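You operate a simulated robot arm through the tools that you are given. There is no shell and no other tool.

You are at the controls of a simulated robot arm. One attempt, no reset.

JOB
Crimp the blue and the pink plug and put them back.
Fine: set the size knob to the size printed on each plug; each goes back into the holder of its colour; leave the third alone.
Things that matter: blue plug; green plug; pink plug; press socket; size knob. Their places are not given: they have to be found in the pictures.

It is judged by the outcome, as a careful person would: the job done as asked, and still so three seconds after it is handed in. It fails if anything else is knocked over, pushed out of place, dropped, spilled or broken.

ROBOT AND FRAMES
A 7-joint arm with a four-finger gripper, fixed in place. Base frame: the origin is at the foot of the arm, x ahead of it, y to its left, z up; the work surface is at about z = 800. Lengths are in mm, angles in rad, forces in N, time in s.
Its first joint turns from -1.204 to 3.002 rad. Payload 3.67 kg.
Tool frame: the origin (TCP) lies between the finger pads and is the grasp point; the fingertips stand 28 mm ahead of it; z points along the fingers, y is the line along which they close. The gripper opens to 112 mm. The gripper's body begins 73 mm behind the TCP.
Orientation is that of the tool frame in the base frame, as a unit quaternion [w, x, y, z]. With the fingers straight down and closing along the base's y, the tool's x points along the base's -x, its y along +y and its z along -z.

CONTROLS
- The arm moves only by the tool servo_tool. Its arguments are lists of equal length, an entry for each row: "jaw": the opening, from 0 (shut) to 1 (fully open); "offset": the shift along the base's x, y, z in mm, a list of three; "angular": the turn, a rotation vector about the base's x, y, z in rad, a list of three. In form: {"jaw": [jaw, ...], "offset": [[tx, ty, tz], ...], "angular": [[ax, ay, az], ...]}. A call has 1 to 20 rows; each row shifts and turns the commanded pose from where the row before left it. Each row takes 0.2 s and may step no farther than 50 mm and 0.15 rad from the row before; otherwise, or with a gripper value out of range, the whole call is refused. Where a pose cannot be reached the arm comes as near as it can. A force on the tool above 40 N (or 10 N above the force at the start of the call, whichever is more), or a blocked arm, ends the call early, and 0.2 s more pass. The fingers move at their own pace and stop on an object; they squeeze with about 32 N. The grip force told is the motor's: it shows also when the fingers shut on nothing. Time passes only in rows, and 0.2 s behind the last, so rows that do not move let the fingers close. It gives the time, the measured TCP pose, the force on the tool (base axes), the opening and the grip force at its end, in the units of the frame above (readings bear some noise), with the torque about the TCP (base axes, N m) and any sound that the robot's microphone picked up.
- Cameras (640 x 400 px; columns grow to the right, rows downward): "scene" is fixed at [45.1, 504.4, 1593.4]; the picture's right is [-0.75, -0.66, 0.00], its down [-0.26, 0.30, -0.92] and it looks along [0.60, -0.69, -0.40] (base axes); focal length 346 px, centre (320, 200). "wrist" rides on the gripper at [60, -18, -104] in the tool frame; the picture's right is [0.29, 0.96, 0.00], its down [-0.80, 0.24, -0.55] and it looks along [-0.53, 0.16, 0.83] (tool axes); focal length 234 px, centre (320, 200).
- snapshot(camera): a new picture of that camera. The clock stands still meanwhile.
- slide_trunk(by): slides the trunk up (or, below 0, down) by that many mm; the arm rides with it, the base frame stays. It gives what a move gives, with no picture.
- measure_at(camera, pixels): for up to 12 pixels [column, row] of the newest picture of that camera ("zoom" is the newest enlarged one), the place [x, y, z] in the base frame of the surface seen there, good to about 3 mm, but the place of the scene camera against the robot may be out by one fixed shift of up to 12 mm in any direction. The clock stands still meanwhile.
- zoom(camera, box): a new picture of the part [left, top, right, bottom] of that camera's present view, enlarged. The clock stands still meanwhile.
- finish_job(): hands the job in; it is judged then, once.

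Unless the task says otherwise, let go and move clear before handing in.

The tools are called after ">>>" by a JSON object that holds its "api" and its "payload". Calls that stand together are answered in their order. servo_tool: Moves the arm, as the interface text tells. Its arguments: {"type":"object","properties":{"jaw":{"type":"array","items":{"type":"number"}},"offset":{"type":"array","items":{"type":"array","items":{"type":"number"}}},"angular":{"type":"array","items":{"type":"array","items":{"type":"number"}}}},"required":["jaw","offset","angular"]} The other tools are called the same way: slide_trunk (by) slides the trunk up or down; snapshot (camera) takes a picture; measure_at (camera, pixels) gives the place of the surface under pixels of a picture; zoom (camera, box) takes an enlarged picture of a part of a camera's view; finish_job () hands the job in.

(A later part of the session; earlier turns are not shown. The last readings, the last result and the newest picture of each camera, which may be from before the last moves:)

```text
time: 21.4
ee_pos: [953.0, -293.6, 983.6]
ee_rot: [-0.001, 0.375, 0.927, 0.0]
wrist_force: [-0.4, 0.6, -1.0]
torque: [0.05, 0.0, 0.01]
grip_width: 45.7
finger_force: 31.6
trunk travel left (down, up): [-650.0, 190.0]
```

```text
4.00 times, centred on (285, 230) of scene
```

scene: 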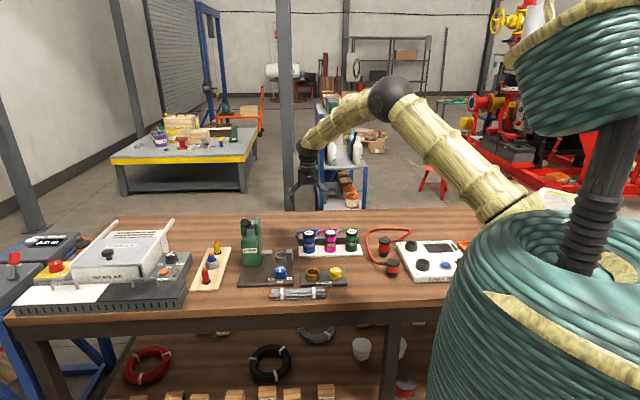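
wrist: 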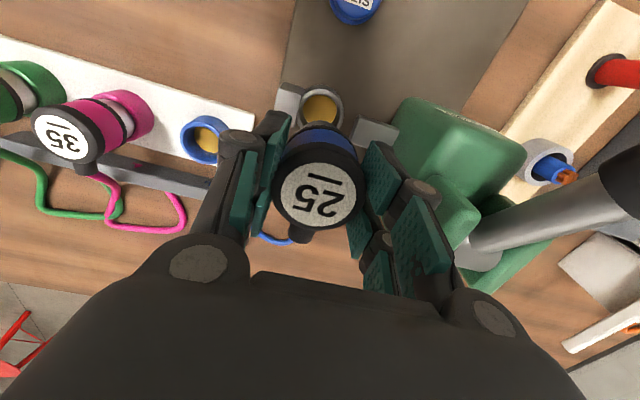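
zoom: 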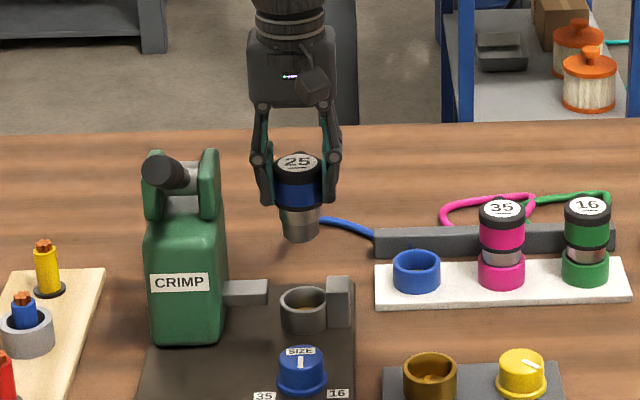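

The ring is centred horizontally (189–374) but sits a few pixels high, which means about 2–2.5 mm of offset. I'll nudge by (-2,+1), drop 5 mm to match the reference height, and compare again.

>>> {"api": "servo_tool", "payload": {"jaw": [0.3, 0.3, 0.3], "offset": [[-2, 1, -4], [0, 0, 0], [0, 0, 0]], "angular": [[0, 0, 0], [0, 0, 0], [0, 0, 0]]}}

>>> {"api": "zoom", "payload": {"camera": "wrist", "box": [270, 60, 390, 160]}}

```text
time: 22.2
ee_pos: [949.9, -291.9, 980.6]
ee_rot: [0.0, 0.376, 0.927, -0.001]
wrist_force: [-0.3, -1.2, -1.2]
torque: [-0.02, 0.0, -0.02]
grip_width: 45.6
finger_force: 32.2
trunk travel left (down, up): [-650.0, 190.0]
```

```text
4.00 times, centred on (330, 110) of wrist
```

zoom: 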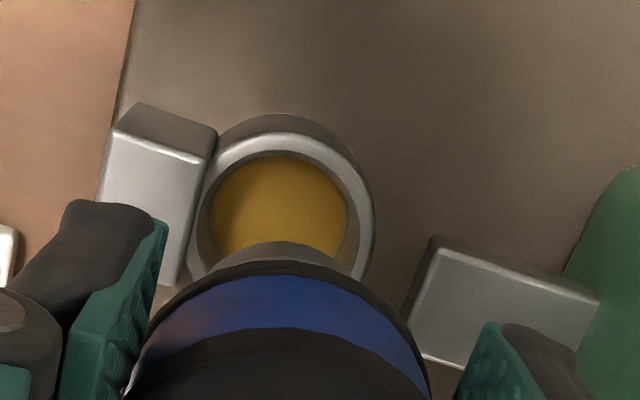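

The ring now matches the reference (188–375, floor edge 155 against 153). I'll lower the plug, going slowly near the end.

>>> {"api": "servo_tool", "payload": {"jaw": [0.3, 0.3, 0.3, 0.3, 0.3, 0.3, 0.3], "offset": [[0, 0, -20], [0, 0, -20], [0, 0, -10], [0, 0, -10], [0, 0, -8], [0, 0, -6], [0, 0, 0]], "angular": [[0, 0, 0], [0, 0, 0], [0, 0, 0], [0, 0, 0], [0, 0, 0], [0, 0, 0], [0, 0, 0]]}}

>>> {"api": "zoom", "payload": {"camera": "scene", "box": [240, 200, 330, 280]}}

>>> {"api": "snapshot", "payload": {"camera": "wrist"}}

```text
time: 23.8
ee_pos: [949.2, -292.1, 904.4]
ee_rot: [0.0, 0.375, 0.927, 0.0]
wrist_force: [-0.5, -1.0, -2.2]
torque: [-0.1, 0.0, -0.04]
grip_width: 45.5
finger_force: 31.9
trunk travel left (down, up): [-650.0, 190.0]
```

```text
5.00 times, centred on (285, 240) of scene
```

zoom: 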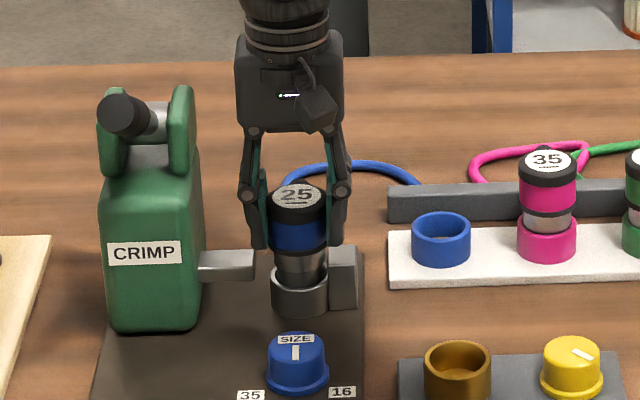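

```text
taken
```

wrist: 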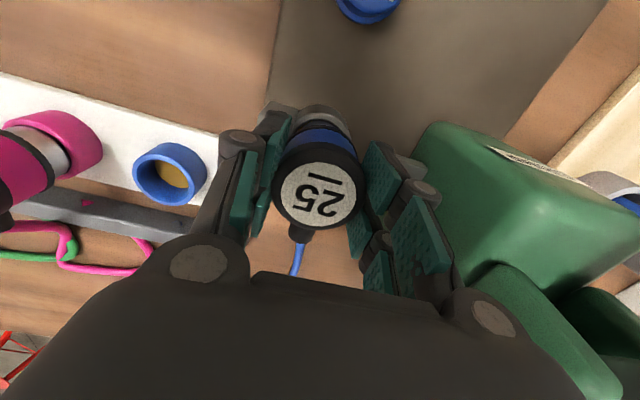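

The ferrule has entered the socket with no real contact force. I'll continue down slowly until it seats.

>>> {"api": "servo_tool", "payload": {"jaw": [0.3, 0.3, 0.3, 0.3, 0.3], "offset": [[0, 0, -4], [0, 0, -4], [0, 0, -3], [0, 0, -2], [0, 0, 0]], "angular": [[0, 0, 0], [0, 0, 0], [0, 0, 0], [0, 0, 0], [0, 0, 0]]}}

>>> {"api": "zoom", "payload": {"camera": "scene", "box": [240, 200, 330, 280]}}

```text
time: 25.0
ee_pos: [948.8, -291.6, 892.7]
ee_rot: [0.001, 0.375, 0.927, 0.0]
wrist_force: [-0.2, -0.8, 7.0]
torque: [-0.07, -0.01, 0.04]
grip_width: 45.6
finger_force: 32.2
trunk travel left (down, up): [-650.0, 190.0]
```

```text
5.00 times, centred on (285, 240) of scene
```

zoom: 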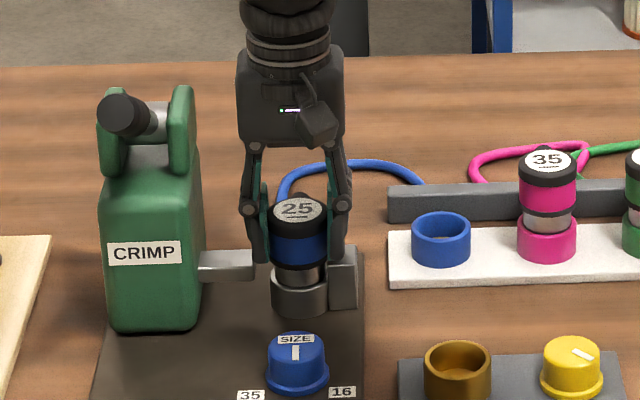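

It's seated, with 7 N of upward force. I'll open gently and lift away.

>>> {"api": "servo_tool", "payload": {"jaw": [0.5, 0.58, 0.58, 0.58, 0.58, 0.58, 0.58], "offset": [[0, 0, 0], [0, 0, 0], [0, 0, 15], [0, 0, 30], [0, 0, 40], [0, 0, 45], [0, 0, 0]], "angular": [[0, 0, 0], [0, 0, 0], [0, 0, 0], [0, 0, 0], [0, 0, 0], [0, 0, 0], [0, 0, 0]]}}

>>> {"api": "snapshot", "payload": {"camera": "wrist"}}

>>> {"api": "zoom", "payload": {"camera": "scene", "box": [230, 190, 330, 280]}}

```text
time: 26.6
ee_pos: [948.6, -296.7, 1020.0]
ee_rot: [-0.001, 0.375, 0.927, 0.001]
wrist_force: [0.1, -0.5, -0.2]
torque: [0.03, 0.02, 0.04]
grip_width: 64.7
finger_force: 0.0
trunk travel left (down, up): [-650.0, 190.0]
```

```text
taken
```

wrist: 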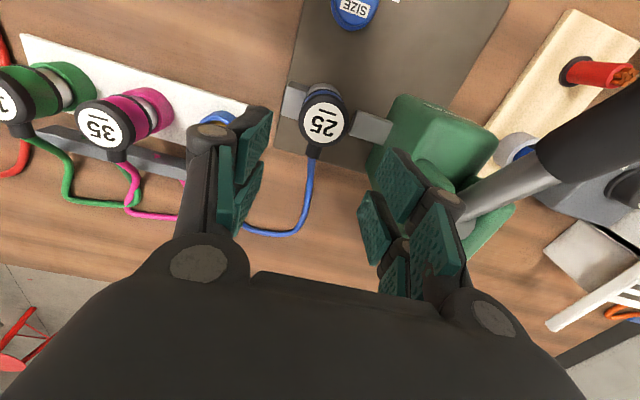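

```text
4.44 times, centred on (280, 235) of scene
```

zoom: 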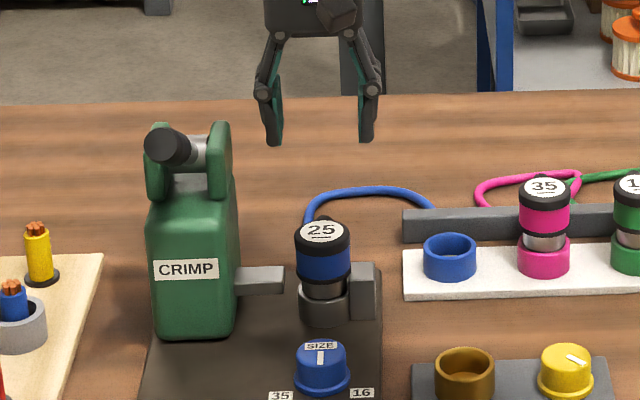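

The plug stands in the socket. Now the lever, which is partly visible at (470–640,100–210); I'll zoom and measure along it.

>>> {"api": "zoom", "payload": {"camera": "wrist", "box": [440, 60, 640, 260]}}

>>> {"api": "measure_at", "payload": {"camera": "wrist", "pixels": [[475, 210], [500, 195], [530, 177], [560, 155], [600, 135], [630, 115], [470, 180], [465, 195], [480, 235], [410, 130], [440, 115], [490, 240]]}}

```text
2.00 times, centred on (540, 160) of wrist
```

zoom: 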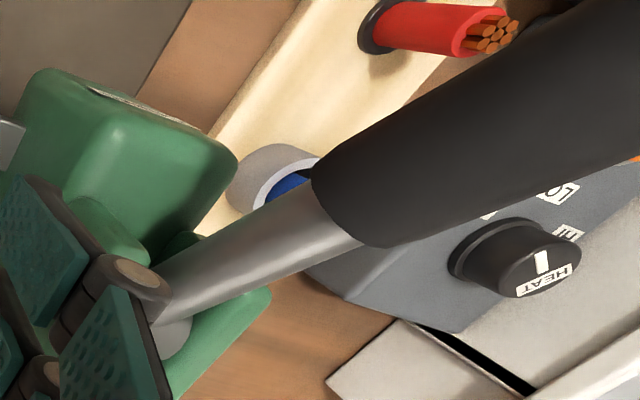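

```text
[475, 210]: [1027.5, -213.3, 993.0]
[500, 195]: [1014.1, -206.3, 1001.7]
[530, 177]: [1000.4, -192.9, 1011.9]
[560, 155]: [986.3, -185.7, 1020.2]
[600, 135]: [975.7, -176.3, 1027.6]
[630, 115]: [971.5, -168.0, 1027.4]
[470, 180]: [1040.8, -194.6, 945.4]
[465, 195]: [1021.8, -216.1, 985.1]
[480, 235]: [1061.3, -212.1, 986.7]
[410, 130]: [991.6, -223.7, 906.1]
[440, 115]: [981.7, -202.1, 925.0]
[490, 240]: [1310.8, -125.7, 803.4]
```

The lever root is near (1027,-213,993) and it rises towards the front to a tip near (943,-134,1047). I'll raise the arm and move above the grip for a proper look.

>>> {"api": "servo_tool", "payload": {"jaw": [0.6, 0.6, 0.7, 0.8, 1, 1, 1, 1], "offset": [[0, 0, 45], [0, 0, 45], [0, 0, 30], [3, 40, 0], [3, 40, 0], [0, 40, 0], [0, 27, 0], [0, 0, 0]], "angular": [[0, 0, 0], [0, 0, 0], [0, 0, 0], [0, 0, 0], [0, 0, 0], [0, 0, 0], [0, 0, 0], [0, 0, 0]]}}

>>> {"api": "snapshot", "payload": {"camera": "wrist"}}

>>> {"api": "snapshot", "payload": {"camera": "scene"}}

```text
time: 28.4
ee_pos: [954.1, -146.4, 1141.1]
ee_rot: [0.0, 0.375, 0.927, 0.0]
wrist_force: [-0.1, 0.0, 0.1]
torque: [0.02, -0.01, 0.01]
grip_width: 111.9
finger_force: 0.1
trunk travel left (down, up): [-650.0, 190.0]
```

```text
taken
```

wrist: 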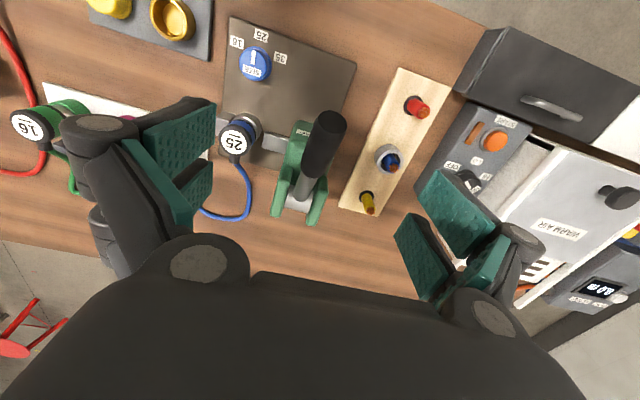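

```text
taken
```

scene: 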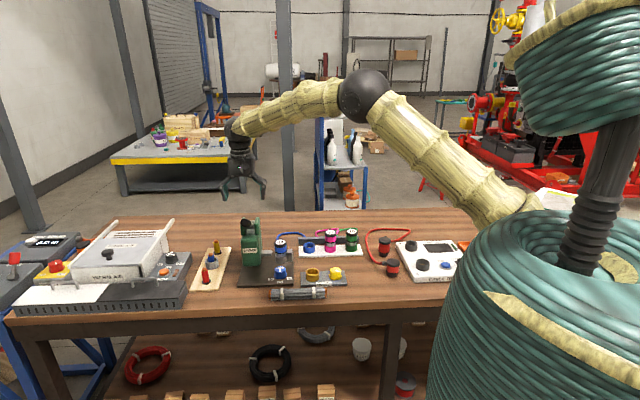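

>>> {"api": "zoom", "payload": {"camera": "wrist", "box": [250, 90, 380, 240]}}

>>> {"api": "measure_at", "payload": {"camera": "wrist", "pixels": [[331, 122], [328, 118], [326, 140], [321, 155], [317, 170], [311, 182], [305, 193], [299, 203], [285, 200], [317, 208], [301, 140], [290, 213]]}}

```text
2.67 times, centred on (315, 165) of wrist
```

zoom: 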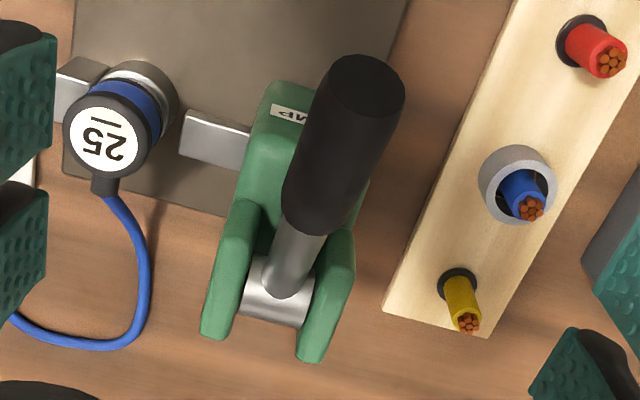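

```text
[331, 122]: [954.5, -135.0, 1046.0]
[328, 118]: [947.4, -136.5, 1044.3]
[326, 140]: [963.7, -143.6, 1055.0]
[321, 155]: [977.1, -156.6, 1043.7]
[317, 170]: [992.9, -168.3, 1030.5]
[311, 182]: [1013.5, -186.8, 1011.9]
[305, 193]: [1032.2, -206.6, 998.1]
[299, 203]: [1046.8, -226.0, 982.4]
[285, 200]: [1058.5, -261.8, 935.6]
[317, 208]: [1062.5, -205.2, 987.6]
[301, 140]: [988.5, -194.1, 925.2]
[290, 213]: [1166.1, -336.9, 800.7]
```

The lever is a grip of roughly 26 mm diameter, rising about 29° from a pivot near (1043,-217,981). I'll move over its outer part at about (967,-147) and lower partway to check alignment.

>>> {"api": "servo_tool", "payload": {"jaw": [0.8, 0.6, 0.6, 0.6], "offset": [[13, -1, -20], [0, 0, -30], [0, 0, 0], [0, 0, 0]], "angular": [[0, 0, 0], [0, 0, 0], [0, 0, 0], [0, 0, 0]]}}

>>> {"api": "snapshot", "payload": {"camera": "wrist"}}

>>> {"api": "zoom", "payload": {"camera": "scene", "box": [200, 150, 310, 260]}}

```text
time: 29.4
ee_pos: [967.8, -144.7, 1093.5]
ee_rot: [-0.001, 0.376, 0.927, 0.0]
wrist_force: [0.1, 0.0, 0.7]
torque: [0.02, -0.02, -0.01]
grip_width: 67.0
finger_force: 0.0
trunk travel left (down, up): [-650.0, 190.0]
```

```text
taken
```

wrist: 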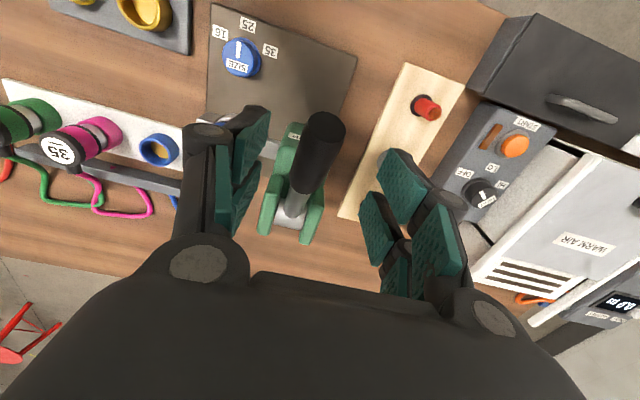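

```text
3.64 times, centred on (255, 205) of scene
```

zoom: 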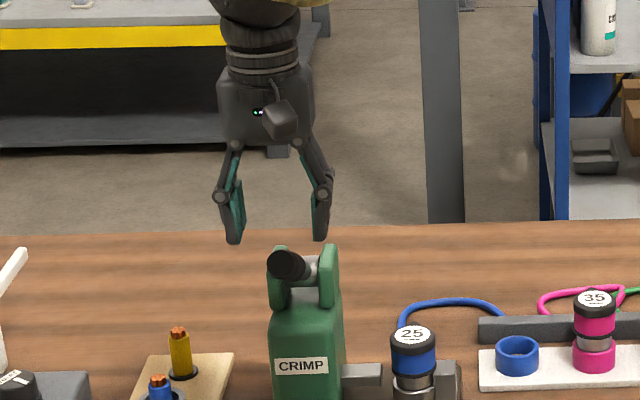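

The handle is centred about 5 px (3.5 mm) left of the TCP axis at row 150. I'll correct that, lower to straddle the grip, and check.

>>> {"api": "servo_tool", "payload": {"jaw": [0.55, 0.55, 0.55, 0.55], "offset": [[-2, -2.5, -20], [0, 0, -20], [0, 0, -14], [0, 0, 0]], "angular": [[0, 0, 0], [0, 0, 0], [0, 0, 0], [0, 0, 0]]}}

>>> {"api": "snapshot", "payload": {"camera": "wrist"}}

>>> {"api": "zoom", "payload": {"camera": "scene", "box": [200, 170, 300, 260]}}

```text
time: 30.4
ee_pos: [965.2, -147.9, 1038.9]
ee_rot: [0.0, 0.376, 0.927, -0.001]
wrist_force: [-0.3, 0.7, -0.2]
torque: [-0.02, 0.0, 0.0]
grip_width: 61.3
finger_force: 0.1
trunk travel left (down, up): [-650.0, 190.0]
```

```text
taken
```

wrist: 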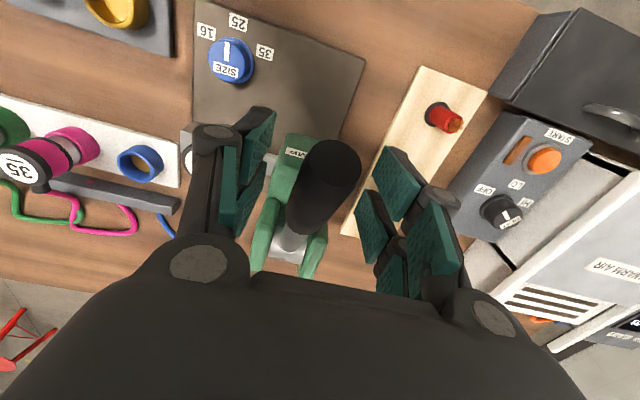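

```text
4.44 times, centred on (250, 215) of scene
```

zoom: 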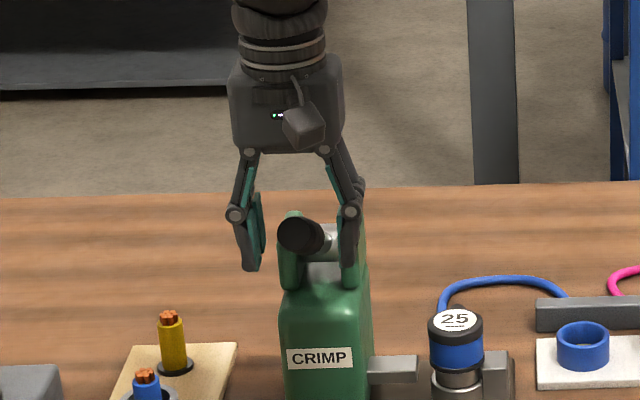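

The fingers straddle the grip. I'll close on it.

>>> {"api": "servo_tool", "payload": {"jaw": [0.35, 0.15, 0.15, 0.15], "offset": [[0, 0, 0], [0, 0, 0], [0, 0, 0], [0, 0, 0]], "angular": [[0, 0, 0], [0, 0, 0], [0, 0, 0], [0, 0, 0]]}}

>>> {"api": "snapshot", "payload": {"camera": "wrist"}}

```text
time: 31.4
ee_pos: [965.5, -145.4, 1038.8]
ee_rot: [0.0, 0.375, 0.927, -0.001]
wrist_force: [10.3, 6.1, 3.0]
torque: [-0.58, 0.04, -1.2]
grip_width: 27.9
finger_force: 45.2
trunk travel left (down, up): [-650.0, 190.0]
```

```text
taken
```

wrist: 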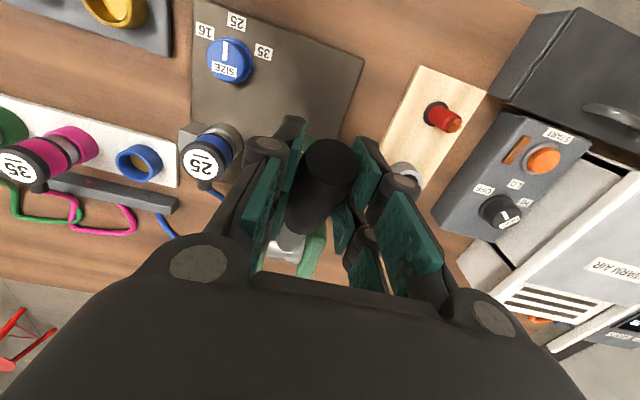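

The grip is held at 28 mm. I'll swing the lever down along its arc in small steps and watch the force and sound.

>>> {"api": "servo_tool", "payload": {"jaw": [0.15, 0.15, 0.15, 0.15, 0.15], "offset": [[1, 1, 0], [-3.2, 3, -9], [-2.9, 2.6, -9.7], [-2.1, 2, -10], [0, 0, 0]], "angular": [[0, 0, 0], [0, 0, 0], [0, 0, 0], [0, 0, 0], [0, 0, 0]]}}

>>> {"api": "zoom", "payload": {"camera": "scene", "box": [200, 180, 310, 280]}}

```text
time: 32.6
ee_pos: [958.3, -138.3, 1011.0]
ee_rot: [0.0, 0.376, 0.927, 0.0]
wrist_force: [2.0, 4.9, 10.2]
torque: [-1.06, -0.32, -1.48]
grip_width: 27.2
finger_force: 45.1
trunk travel left (down, up): [-650.0, 190.0]
```

```text
4.00 times, centred on (255, 230) of scene
```

zoom: 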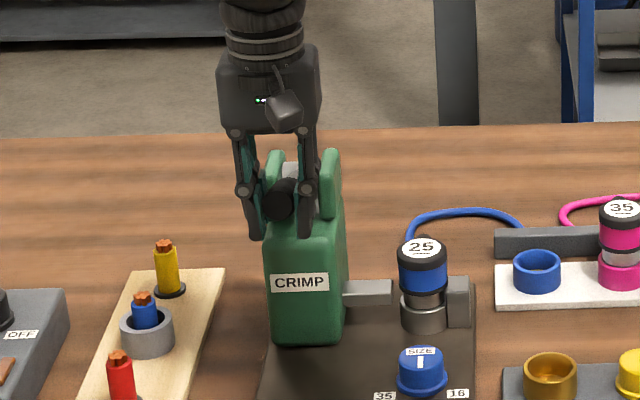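

The lever is moving with about 10 N of resistance. I'll continue down the arc.

>>> {"api": "servo_tool", "payload": {"jaw": [0.15, 0.15, 0.15, 0.15, 0.15], "offset": [[-1.5, 1.4, -10.3], [-0.9, 0.8, -10.3], [-0.2, 0.2, -8.4], [0.4, -0.4, -10.4], [0, 0, 0]], "angular": [[0, 0, 0], [0, 0, 0], [0, 0, 0], [0, 0, 0], [0, 0, 0]]}}

>>> {"api": "zoom", "payload": {"camera": "scene", "box": [200, 180, 310, 280]}}

```text
time: 33.8
ee_pos: [955.2, -135.0, 971.7]
ee_rot: [0.0, 0.376, 0.927, 0.0]
wrist_force: [-10.8, 10.6, 10.7]
torque: [-0.7, -0.43, -1.79]
grip_width: 27.1
finger_force: 45.1
trunk travel left (down, up): [-650.0, 190.0]
```

```text
4.00 times, centred on (255, 230) of scene
```

zoom: 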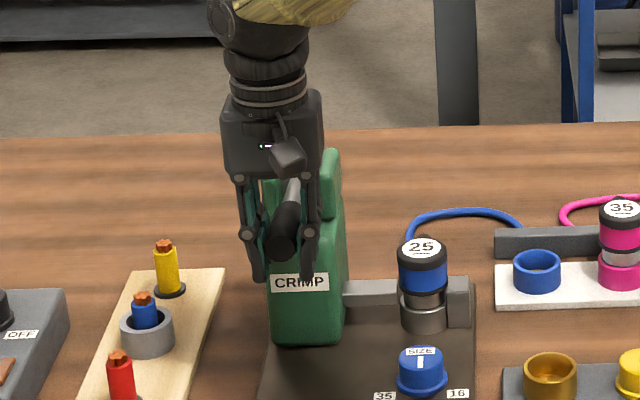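

The ram has moved in to the plug. I'll keep lowering, slightly further out to ease the side force, and listen for the crimp.

>>> {"api": "servo_tool", "payload": {"jaw": [0.15, 0.15, 0.15, 0.15], "offset": [[-1.5, 1.4, -8], [0, 0, -8], [0, 0, -8], [0, 0, 0]], "angular": [[0, 0, 0], [0, 0, 0], [0, 0, 0], [0, 0, 0]]}}

>>> {"api": "zoom", "payload": {"camera": "scene", "box": [200, 180, 310, 280]}}

```text
time: 34.8
ee_pos: [956.2, -134.7, 946.6]
ee_rot: [0.001, 0.377, 0.926, 0.0]
wrist_force: [17.7, 11.4, 11.2]
torque: [-0.64, -0.54, -1.9]
grip_width: 27.4
finger_force: 45.0
trunk travel left (down, up): [-650.0, 190.0]
```

```text
4.00 times, centred on (255, 230) of scene
```

zoom: 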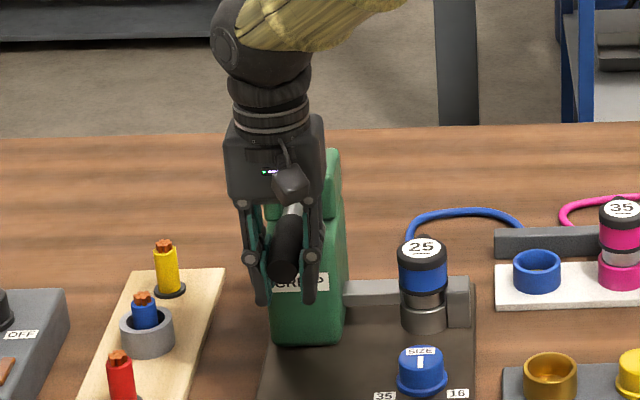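

There's no sound yet and the lever still moves, with some sideways load. I'll ease sideways and continue down the arc.

>>> {"api": "servo_tool", "payload": {"jaw": [0.15, 0.15, 0.15, 0.15, 0.15], "offset": [[1.5, 1.5, 0], [1.8, -1.6, -8], [2.4, -2.2, -8], [2.8, -2.5, -8], [0, 0, 0]], "angular": [[0, 0, 0], [0, 0, 0], [0, 0, 0], [0, 0, 0], [0, 0, 0]]}}

>>> {"api": "zoom", "payload": {"camera": "scene", "box": [200, 180, 310, 280]}}

```text
time: 36.0
ee_pos: [959.1, -138.5, 924.3]
ee_rot: [-0.001, 0.375, 0.927, -0.001]
wrist_force: [-19.5, 12.4, 2.9]
torque: [-0.13, -0.43, -0.69]
grip_width: 27.1
finger_force: 45.0
trunk travel left (down, up): [-650.0, 190.0]
```

```text
4.00 times, centred on (255, 230) of scene
```

zoom: 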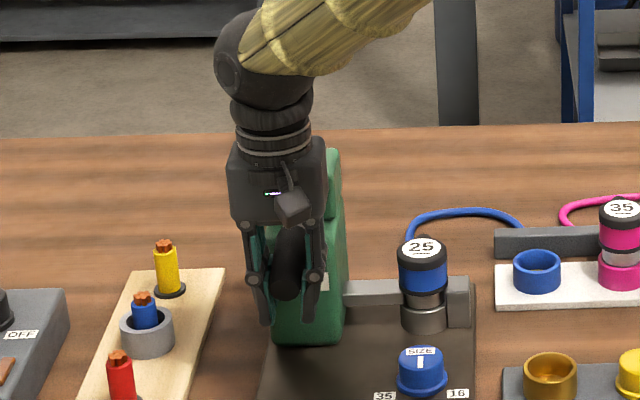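

There's still no stop and little vertical resistance. I'll continue down with less inward motion.

>>> {"api": "servo_tool", "payload": {"jaw": [0.15, 0.15, 0.15, 0.15], "offset": [[0.5, -0.5, -7], [1.5, -1.4, -7], [2.5, -2.2, -7], [0, 0, 0]], "angular": [[0, 0, 0], [0, 0, 0], [0, 0, 0], [0, 0, 0]]}}

>>> {"api": "zoom", "payload": {"camera": "scene", "box": [200, 180, 310, 280]}}

>>> {"api": "snapshot", "payload": {"camera": "wrist"}}

```text
time: 37.0
ee_pos: [968.5, -146.7, 902.4]
ee_rot: [0.001, 0.376, 0.927, 0.001]
wrist_force: [1.2, -3.9, 4.9]
torque: [0.15, 0.08, -0.02]
grip_width: 16.6
finger_force: 0.0
trunk travel left (down, up): [-650.0, 190.0]
```

```text
4.00 times, centred on (255, 230) of scene
```

zoom: 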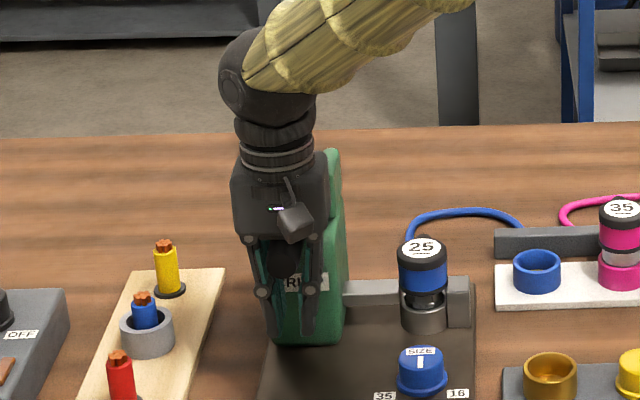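

```text
taken
```

wrist: 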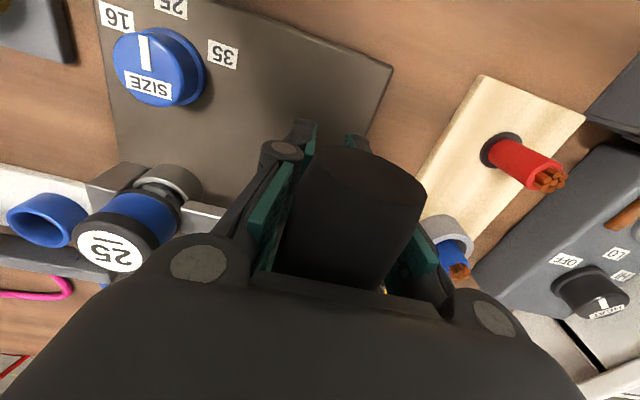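

The fingers slipped below the handle (the opening fell to 16.6 mm) and the handle now sits higher between them. I'll look at the plug and the handle before doing anything else.

>>> {"api": "zoom", "payload": {"camera": "scene", "box": [262, 230, 322, 272]}}

>>> {"api": "zoom", "payload": {"camera": "wrist", "box": [70, 140, 250, 280]}}

>>> {"api": "zoom", "payload": {"camera": "scene", "box": [240, 215, 300, 265]}}

>>> {"api": "measure_at", "payload": {"camera": "wrist", "pixels": [[355, 220], [370, 180], [370, 165], [340, 240], [300, 230], [415, 220], [320, 190]]}}

```text
9.52 times, centred on (292, 251) of scene
```

zoom: 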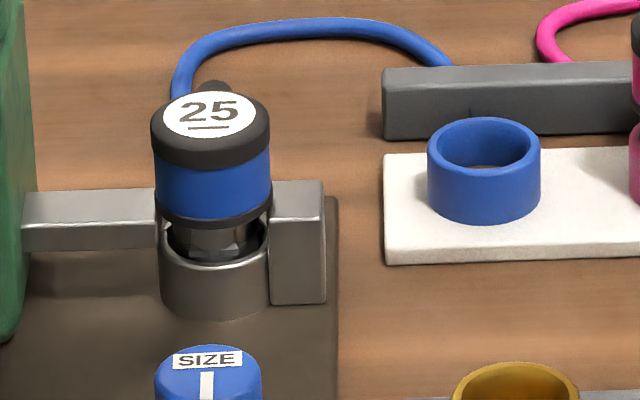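

```text
2.86 times, centred on (160, 210) of wrist
```

zoom: 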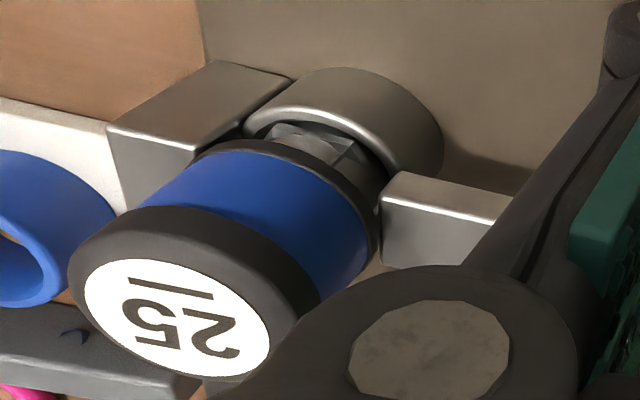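

```text
8.00 times, centred on (270, 240) of scene
```

zoom: 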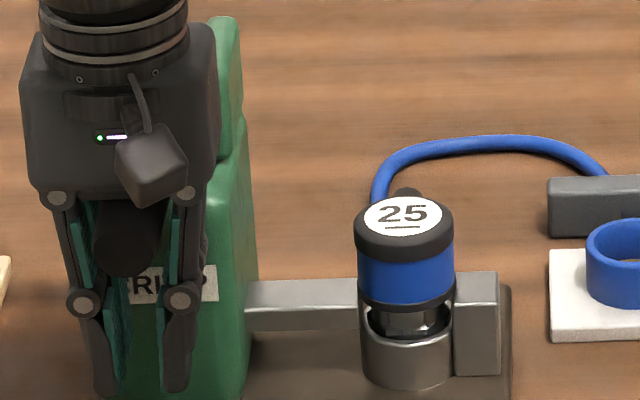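

```text
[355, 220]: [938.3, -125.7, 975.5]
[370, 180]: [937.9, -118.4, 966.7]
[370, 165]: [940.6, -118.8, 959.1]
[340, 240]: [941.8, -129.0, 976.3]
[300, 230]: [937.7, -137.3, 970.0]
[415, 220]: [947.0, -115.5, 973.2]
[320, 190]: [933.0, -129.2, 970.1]
```

The ferrule now shows a hexagonal crimp, so the blue plug is done. The sprung handle is resting under the palm. I'll open the fingers and rise straight up so the lever comes back gently.

>>> {"api": "servo_tool", "payload": {"jaw": [0.4, 0.55, 0.55, 0.55, 0.55, 0.55, 0.55, 0.55, 0.55], "offset": [[0, 0, 0], [0, 0, 0], [0, 0, 15], [0, 0, 15], [0, 0, 20], [0, 0, 20], [0, 0, 25], [0, 0, 25], [0, 0, 0]], "angular": [[0, 0, 0], [0, 0, 0], [0, 0, 0], [0, 0, 0], [0, 0, 0], [0, 0, 0], [0, 0, 0], [0, 0, 0], [0, 0, 0]]}}

>>> {"api": "zoom", "payload": {"camera": "scene", "box": [200, 180, 310, 280]}}

>>> {"api": "snapshot", "payload": {"camera": "wrist"}}

```text
time: 39.0
ee_pos: [965.8, -143.3, 1021.9]
ee_rot: [-0.001, 0.375, 0.927, 0.001]
wrist_force: [0.2, -0.4, 0.7]
torque: [-0.01, 0.01, 0.0]
grip_width: 61.6
finger_force: 0.0
trunk travel left (down, up): [-650.0, 190.0]
```

```text
4.00 times, centred on (255, 230) of scene
```

zoom: 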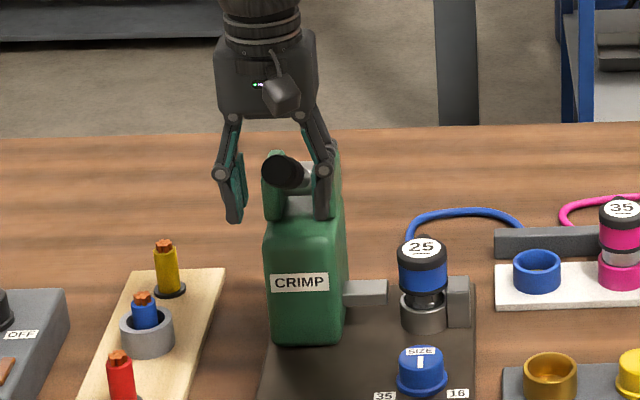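

```text
taken
```

wrist: 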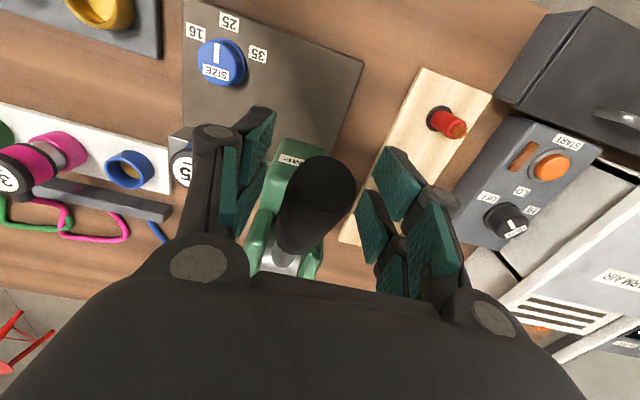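

The lever is back up and the ram has retracted. I'll rise and return above the plug in the socket.

>>> {"api": "servo_tool", "payload": {"jaw": [0.6, 0.6, 0.6, 0.6, 0.6, 0.6, 0.6, 0.6, 0.6, 0.6], "offset": [[0, 0, 40], [0, 0, 40], [0, 0, 30], [-4, -38, 0], [-4, -38, 0], [-4, -38, 0], [-4.5, -35, 0], [0, 0, -45], [0, 0, -45], [0, 0, 0]], "angular": [[0, 0, 0], [0, 0, 0], [0, 0, 0], [0, 0, 0], [0, 0, 0], [0, 0, 0], [0, 0, 0], [0, 0, 0], [0, 0, 0], [0, 0, 0]]}}

>>> {"api": "snapshot", "payload": {"camera": "wrist"}}

>>> {"api": "zoom", "payload": {"camera": "wrist", "box": [260, 70, 400, 190]}}

```text
time: 41.2
ee_pos: [951.4, -293.2, 1039.0]
ee_rot: [-0.001, 0.376, 0.927, 0.0]
wrist_force: [-0.8, 0.0, 0.4]
torque: [-0.04, -0.03, 0.05]
grip_width: 67.3
finger_force: 0.0
trunk travel left (down, up): [-650.0, 190.0]
```

```text
taken
```

wrist: 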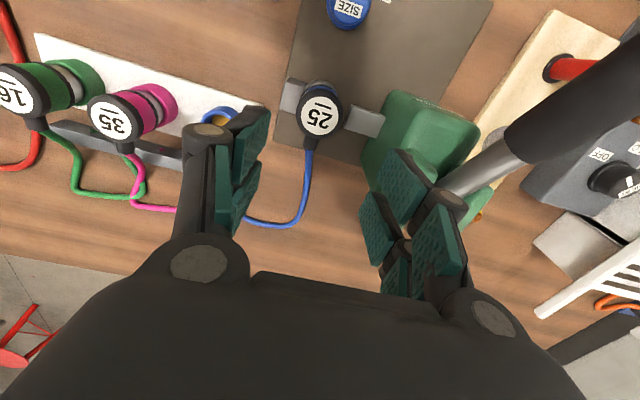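

```text
3.33 times, centred on (330, 130) of wrist
```

zoom: 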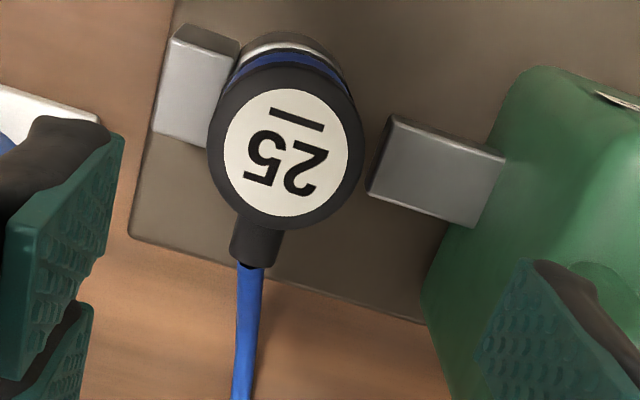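

The label is at (321.6,116), so the plug is about 3 mm off the axis. I'll correct while lowering and re-check.

>>> {"api": "servo_tool", "payload": {"jaw": [0.6, 0.6, 0.6, 0.6], "offset": [[-2, 2.2, -30], [0, 0, -30], [0, 0, -25], [0, 0, 0]], "angular": [[0, 0, 0], [0, 0, 0], [0, 0, 0], [0, 0, 0]]}}

>>> {"api": "zoom", "payload": {"camera": "wrist", "box": [260, 80, 400, 200]}}

```text
time: 42.2
ee_pos: [948.8, -290.1, 959.5]
ee_rot: [0.001, 0.376, 0.927, 0.0]
wrist_force: [-0.5, -0.2, 0.5]
torque: [0.01, -0.02, 0.01]
grip_width: 67.2
finger_force: 0.0
trunk travel left (down, up): [-650.0, 190.0]
```

```text
3.33 times, centred on (330, 140) of wrist
```

zoom: 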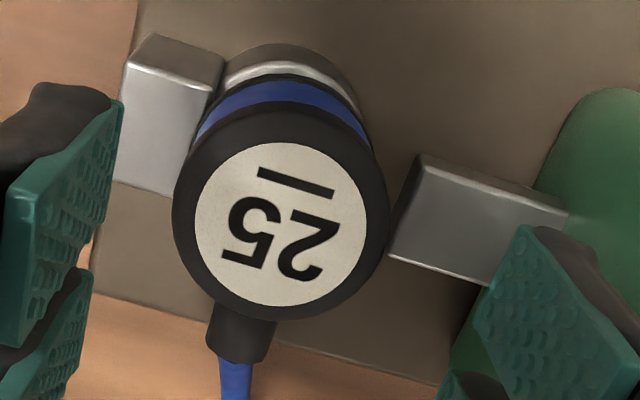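

The label is at (318,148) against an expected (320,147), about 1.5 mm off. I'll correct it, lower to grasp height and close.

>>> {"api": "servo_tool", "payload": {"jaw": [0.6, 0.6, 0.6, 0.6, 0.45, 0.3, 0.3, 0.3], "offset": [[-0.8, -0.9, -25], [0, 0, -25], [0, 0, -17], [0, 0, 0], [0, 0, 0], [0, 0, 0], [0, 0, 0], [0, 0, 0]], "angular": [[0, 0, 0], [0, 0, 0], [0, 0, 0], [0, 0, 0], [0, 0, 0], [0, 0, 0], [0, 0, 0], [0, 0, 0]]}}

>>> {"api": "snapshot", "payload": {"camera": "wrist"}}

>>> {"api": "zoom", "payload": {"camera": "scene", "box": [240, 200, 330, 280]}}

```text
time: 44.0
ee_pos: [947.9, -292.8, 891.2]
ee_rot: [0.001, 0.375, 0.927, 0.0]
wrist_force: [7.3, 2.1, 6.7]
torque: [0.14, -0.35, 0.0]
grip_width: 45.8
finger_force: 31.6
trunk travel left (down, up): [-650.0, 190.0]
```

```text
taken
```

wrist: 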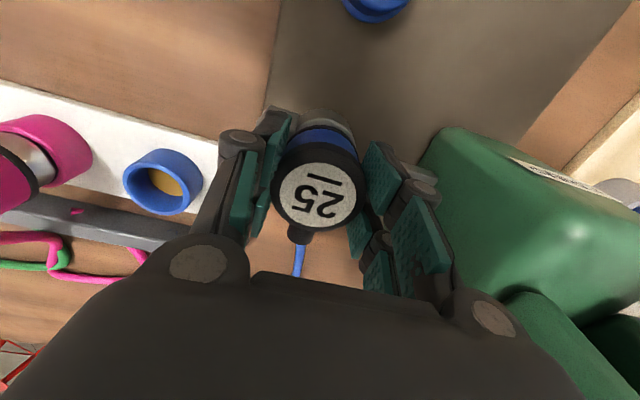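

```text
5.00 times, centred on (285, 240) of scene
```

zoom: 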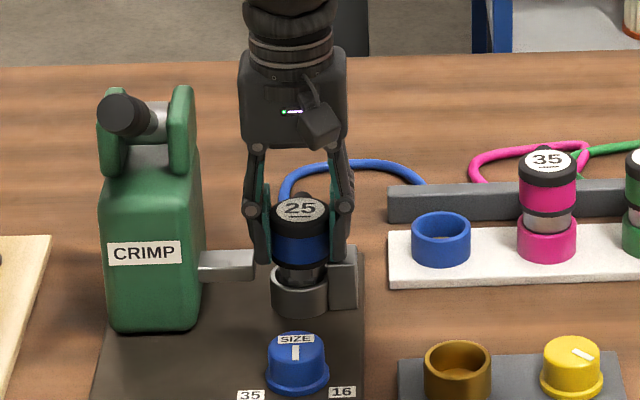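

Gripped at 45.8 mm. I'll lift to about 979, then move the plug over the blue holder, offset (-31,-131).

>>> {"api": "servo_tool", "payload": {"jaw": [0.3, 0.3, 0.3, 0.3, 0.3, 0.3, 0.3, 0.3, 0.3, 0.3], "offset": [[0, 0, 10], [0, 0, 18], [0, 0, 20], [0, 0, 20], [0, 0, 20], [-8, -33, 0], [-8, -33, 0], [-8, -33, 0], [-7, -32, 0], [0, 0, 0]], "angular": [[0, 0, 0], [0, 0, 0], [0, 0, 0], [0, 0, 0], [0, 0, 0], [0, 0, 0], [0, 0, 0], [0, 0, 0], [0, 0, 0], [0, 0, 0]]}}

>>> {"api": "snapshot", "payload": {"camera": "wrist"}}

>>> {"api": "zoom", "payload": {"camera": "wrist", "box": [270, 60, 390, 160]}}

>>> {"api": "zoom", "payload": {"camera": "scene", "box": [240, 180, 370, 280]}}

```text
time: 46.2
ee_pos: [919.5, -423.5, 974.0]
ee_rot: [0.0, 0.376, 0.927, 0.0]
wrist_force: [-0.5, -0.1, -0.8]
torque: [-0.06, 0.0, 0.01]
grip_width: 45.5
finger_force: 31.6
trunk travel left (down, up): [-650.0, 190.0]
```

```text
taken
```

wrist: 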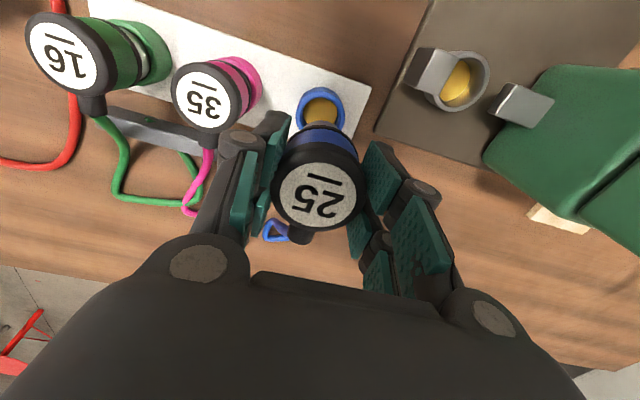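

```text
4.00 times, centred on (330, 110) of wrist
```

zoom: 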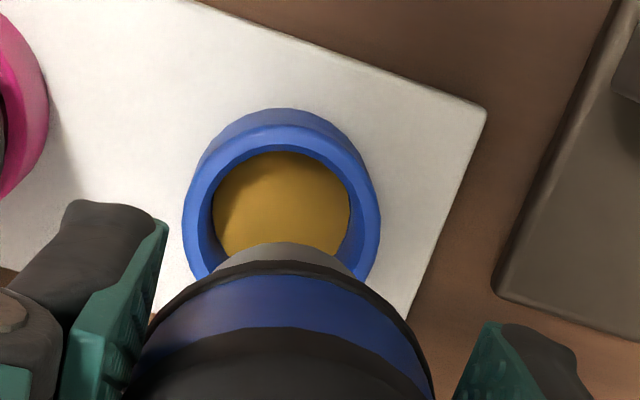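

```text
4.00 times, centred on (305, 230) of scene
```

zoom: 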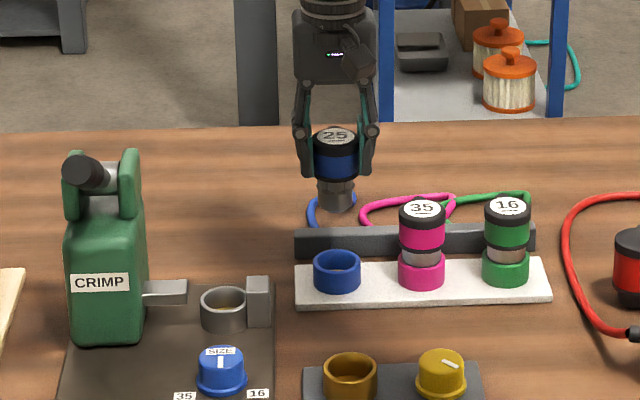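

The holder ring is centred to within about 1.5 mm. I'll correct by (-1.6,+0.6) and lower into the blue holder, slowly at the end.

>>> {"api": "servo_tool", "payload": {"jaw": [0.3, 0.3, 0.3, 0.3, 0.3, 0.3], "offset": [[-1.6, 0.6, -15], [0, 0, -20], [0, 0, -15], [0, 0, -10], [0, 0, -8], [0, 0, 0]], "angular": [[0, 0, 0], [0, 0, 0], [0, 0, 0], [0, 0, 0], [0, 0, 0], [0, 0, 0]]}}

>>> {"api": "zoom", "payload": {"camera": "scene", "box": [270, 200, 360, 270]}}

```text
time: 47.6
ee_pos: [916.9, -422.9, 907.4]
ee_rot: [-0.001, 0.375, 0.927, 0.0]
wrist_force: [0.6, -0.3, -0.4]
torque: [0.0, 0.03, 0.0]
grip_width: 45.6
finger_force: 31.5
trunk travel left (down, up): [-650.0, 190.0]
```

```text
5.71 times, centred on (315, 235) of scene
```

zoom: 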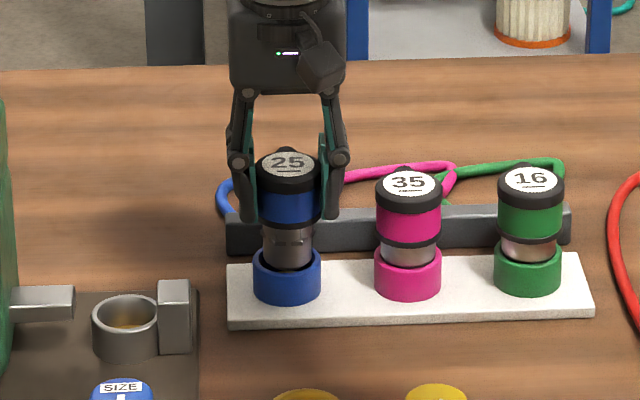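

The ferrule is inside the holder ring with no contact force. I'll lower the last ~16 mm slowly.

>>> {"api": "servo_tool", "payload": {"jaw": [0.3, 0.3, 0.3, 0.3, 0.3], "offset": [[0, 0, -5], [0, 0, -5], [0, 0, -4], [0, 0, -2], [0, 0, 0]], "angular": [[0, 0, 0], [0, 0, 0], [0, 0, 0], [0, 0, 0], [0, 0, 0]]}}

>>> {"api": "zoom", "payload": {"camera": "scene", "box": [270, 200, 360, 270]}}

```text
time: 48.8
ee_pos: [915.3, -423.3, 892.6]
ee_rot: [0.0, 0.375, 0.927, 0.002]
wrist_force: [10.9, -5.0, 2.8]
torque: [-0.24, -0.53, -0.02]
grip_width: 45.3
finger_force: 32.3
trunk travel left (down, up): [-650.0, 190.0]
```

```text
5.71 times, centred on (315, 235) of scene
```

zoom: 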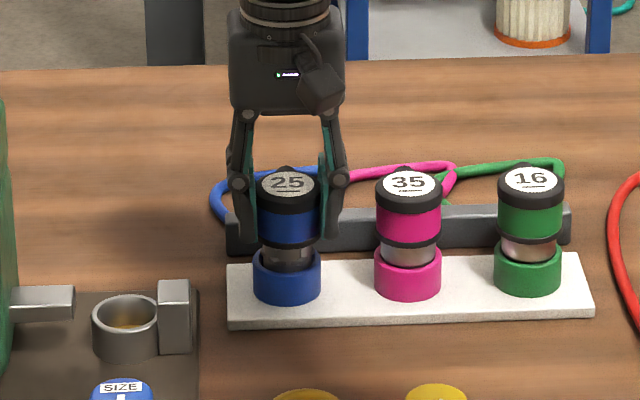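

There's a side load of (10.9,-5) and the plug looks about 4 mm high compared with its neighbours. I'll shift to relieve the side load and press down a little more.

>>> {"api": "servo_tool", "payload": {"jaw": [0.3, 0.3, 0.3, 0.3, 0.3], "offset": [[1.5, -0.8, 0], [0, 0, -2], [0, 0, -1.5], [0, 0, -1], [0, 0, 0]], "angular": [[0, 0, 0], [0, 0, 0], [0, 0, 0], [0, 0, 0], [0, 0, 0]]}}

>>> {"api": "zoom", "payload": {"camera": "scene", "box": [270, 200, 360, 270]}}

```text
time: 50.0
ee_pos: [917.1, -423.7, 889.4]
ee_rot: [-0.001, 0.375, 0.927, 0.0]
wrist_force: [4.8, 0.5, 11.7]
torque: [0.02, -0.13, -0.01]
grip_width: 45.4
finger_force: 31.5
trunk travel left (down, up): [-650.0, 190.0]
```

```text
5.71 times, centred on (315, 235) of scene
```

zoom: 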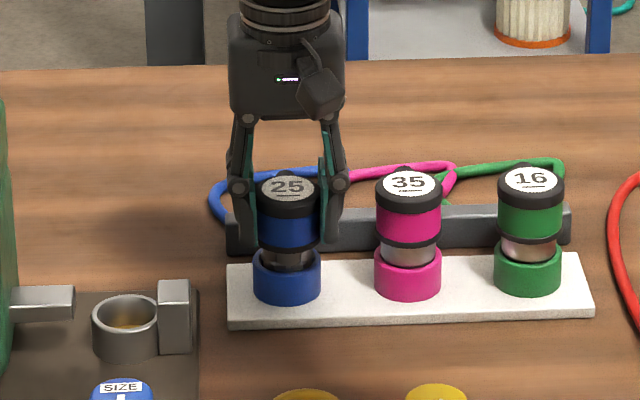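

It's seated, with 11.7 N upward and the label level with its neighbours. I'll release and lift.

>>> {"api": "servo_tool", "payload": {"jaw": [0.45, 0.58, 0.58, 0.58, 0.58, 0.58, 0.58], "offset": [[0, 0, 0], [0, 0, 0], [0, 0, 15], [0, 0, 30], [0, 0, 40], [0, 0, 30], [0, 0, 0]], "angular": [[0, 0, 0], [0, 0, 0], [0, 0, 0], [0, 0, 0], [0, 0, 0], [0, 0, 0], [0, 0, 0]]}}

>>> {"api": "snapshot", "payload": {"camera": "wrist"}}

>>> {"api": "zoom", "payload": {"camera": "scene", "box": [240, 200, 370, 290]}}

```text
time: 51.6
ee_pos: [916.5, -423.0, 1004.3]
ee_rot: [-0.001, 0.376, 0.927, 0.0]
wrist_force: [0.8, 0.1, 0.5]
torque: [0.0, 0.0, 0.03]
grip_width: 64.9
finger_force: 0.0
trunk travel left (down, up): [-650.0, 190.0]
```

```text
taken
```

wrist: 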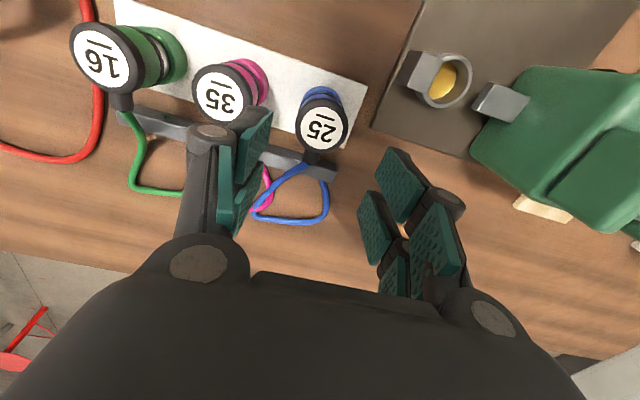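

```text
4.44 times, centred on (305, 245) of scene
```

zoom: 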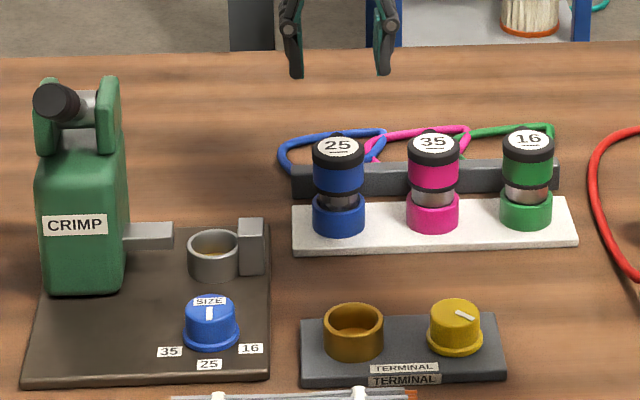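

The blue plug is back in its holder, and pink and green are untouched. Next I'll turn the knob to 35, starting from a yaw of about +0.28 and turning -1.05 rad. First I'll move over it.

>>> {"api": "servo_tool", "payload": {"jaw": [0.65, 0.65, 0.65, 0.65, 0.65, 0.65, 0.65, 0.65, 0.65], "offset": [[-7.1, 33.6, 0], [-7.1, 33.6, 0], [-7.1, 33.6, 0], [-7.1, 33.6, 0], [-7.1, 33.6, 0], [-7.0, 33.5, 0], [0, 0, -20], [0, 0, -20], [0, 0, 0]], "angular": [[0, 0, 0.131], [0, 0, 0.131], [0, 0, 0.131], [0, 0, 0.131], [0, 0, 0.131], [0, 0, 0.131], [0, 0, 0.131], [0, 0, 0.133], [0, 0, 0]]}}

>>> {"api": "snapshot", "payload": {"camera": "wrist"}}

>>> {"api": "zoom", "payload": {"camera": "wrist", "box": [260, 70, 400, 190]}}

```text
time: 53.6
ee_pos: [875.2, -221.1, 962.7]
ee_rot: [0.0, -0.141, 0.99, 0.0]
wrist_force: [0.1, 0.5, 0.2]
torque: [-0.02, 0.02, 0.03]
grip_width: 72.8
finger_force: 0.0
trunk travel left (down, up): [-650.0, 190.0]
```

```text
taken
```

wrist: 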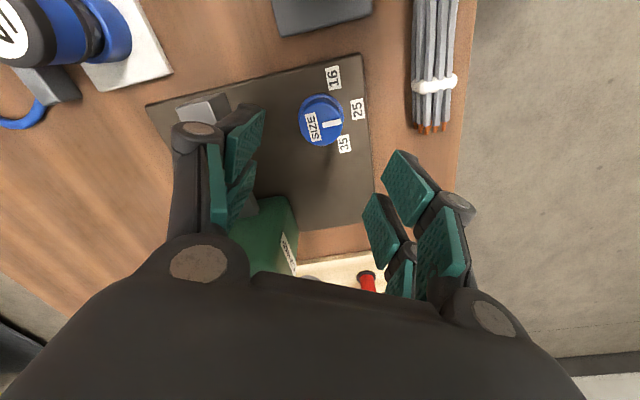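

```text
3.33 times, centred on (330, 130) of wrist
```

zoom: 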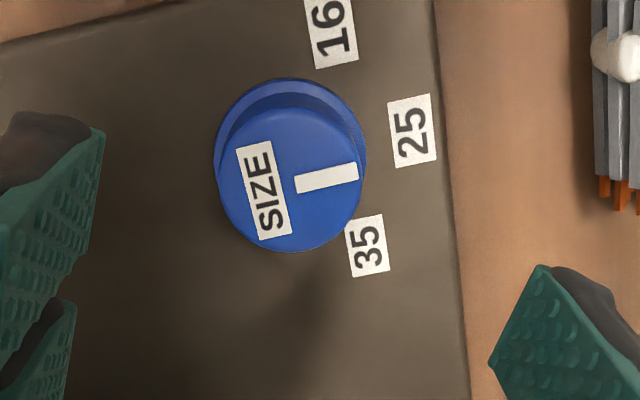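

The knob is at (321.6,123.4) against an expected (320,125.5), about 2 mm off. I'll correct, descend and grip it.

>>> {"api": "servo_tool", "payload": {"jaw": [0.6, 0.6, 0.6, 0.6, 0.6, 0.3, 0.2, 0.2, 0.2], "offset": [[-2, 0, -30], [0, 0, -30], [0, 0, -30], [0, 0, -17], [0, 0, 0], [0, 0, 0], [0, 0, 0], [0, 0, 0], [0, 0, 0]], "angular": [[0, 0, 0], [0, 0, 0], [0, 0, 0], [0, 0, 0], [0, 0, 0], [0, 0, 0], [0, 0, 0], [0, 0, 0], [0, 0, 0]]}}

>>> {"api": "snapshot", "payload": {"camera": "wrist"}}

```text
time: 55.6
ee_pos: [872.7, -219.4, 856.2]
ee_rot: [-0.001, -0.14, 0.99, 0.0]
wrist_force: [-4.6, 11.6, 0.9]
torque: [0.6, 0.1, 0.05]
grip_width: 40.8
finger_force: 45.2
trunk travel left (down, up): [-650.0, 190.0]
```

```text
taken
```

wrist: 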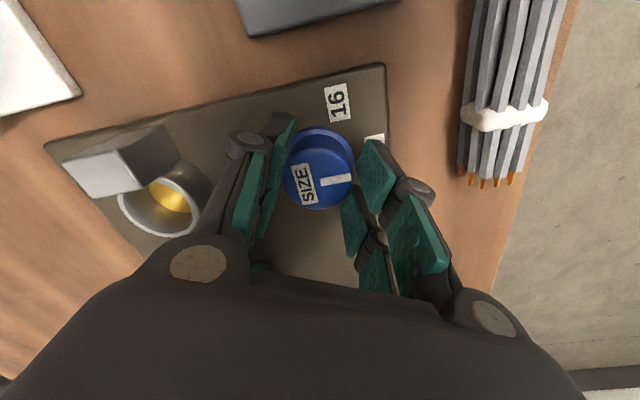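

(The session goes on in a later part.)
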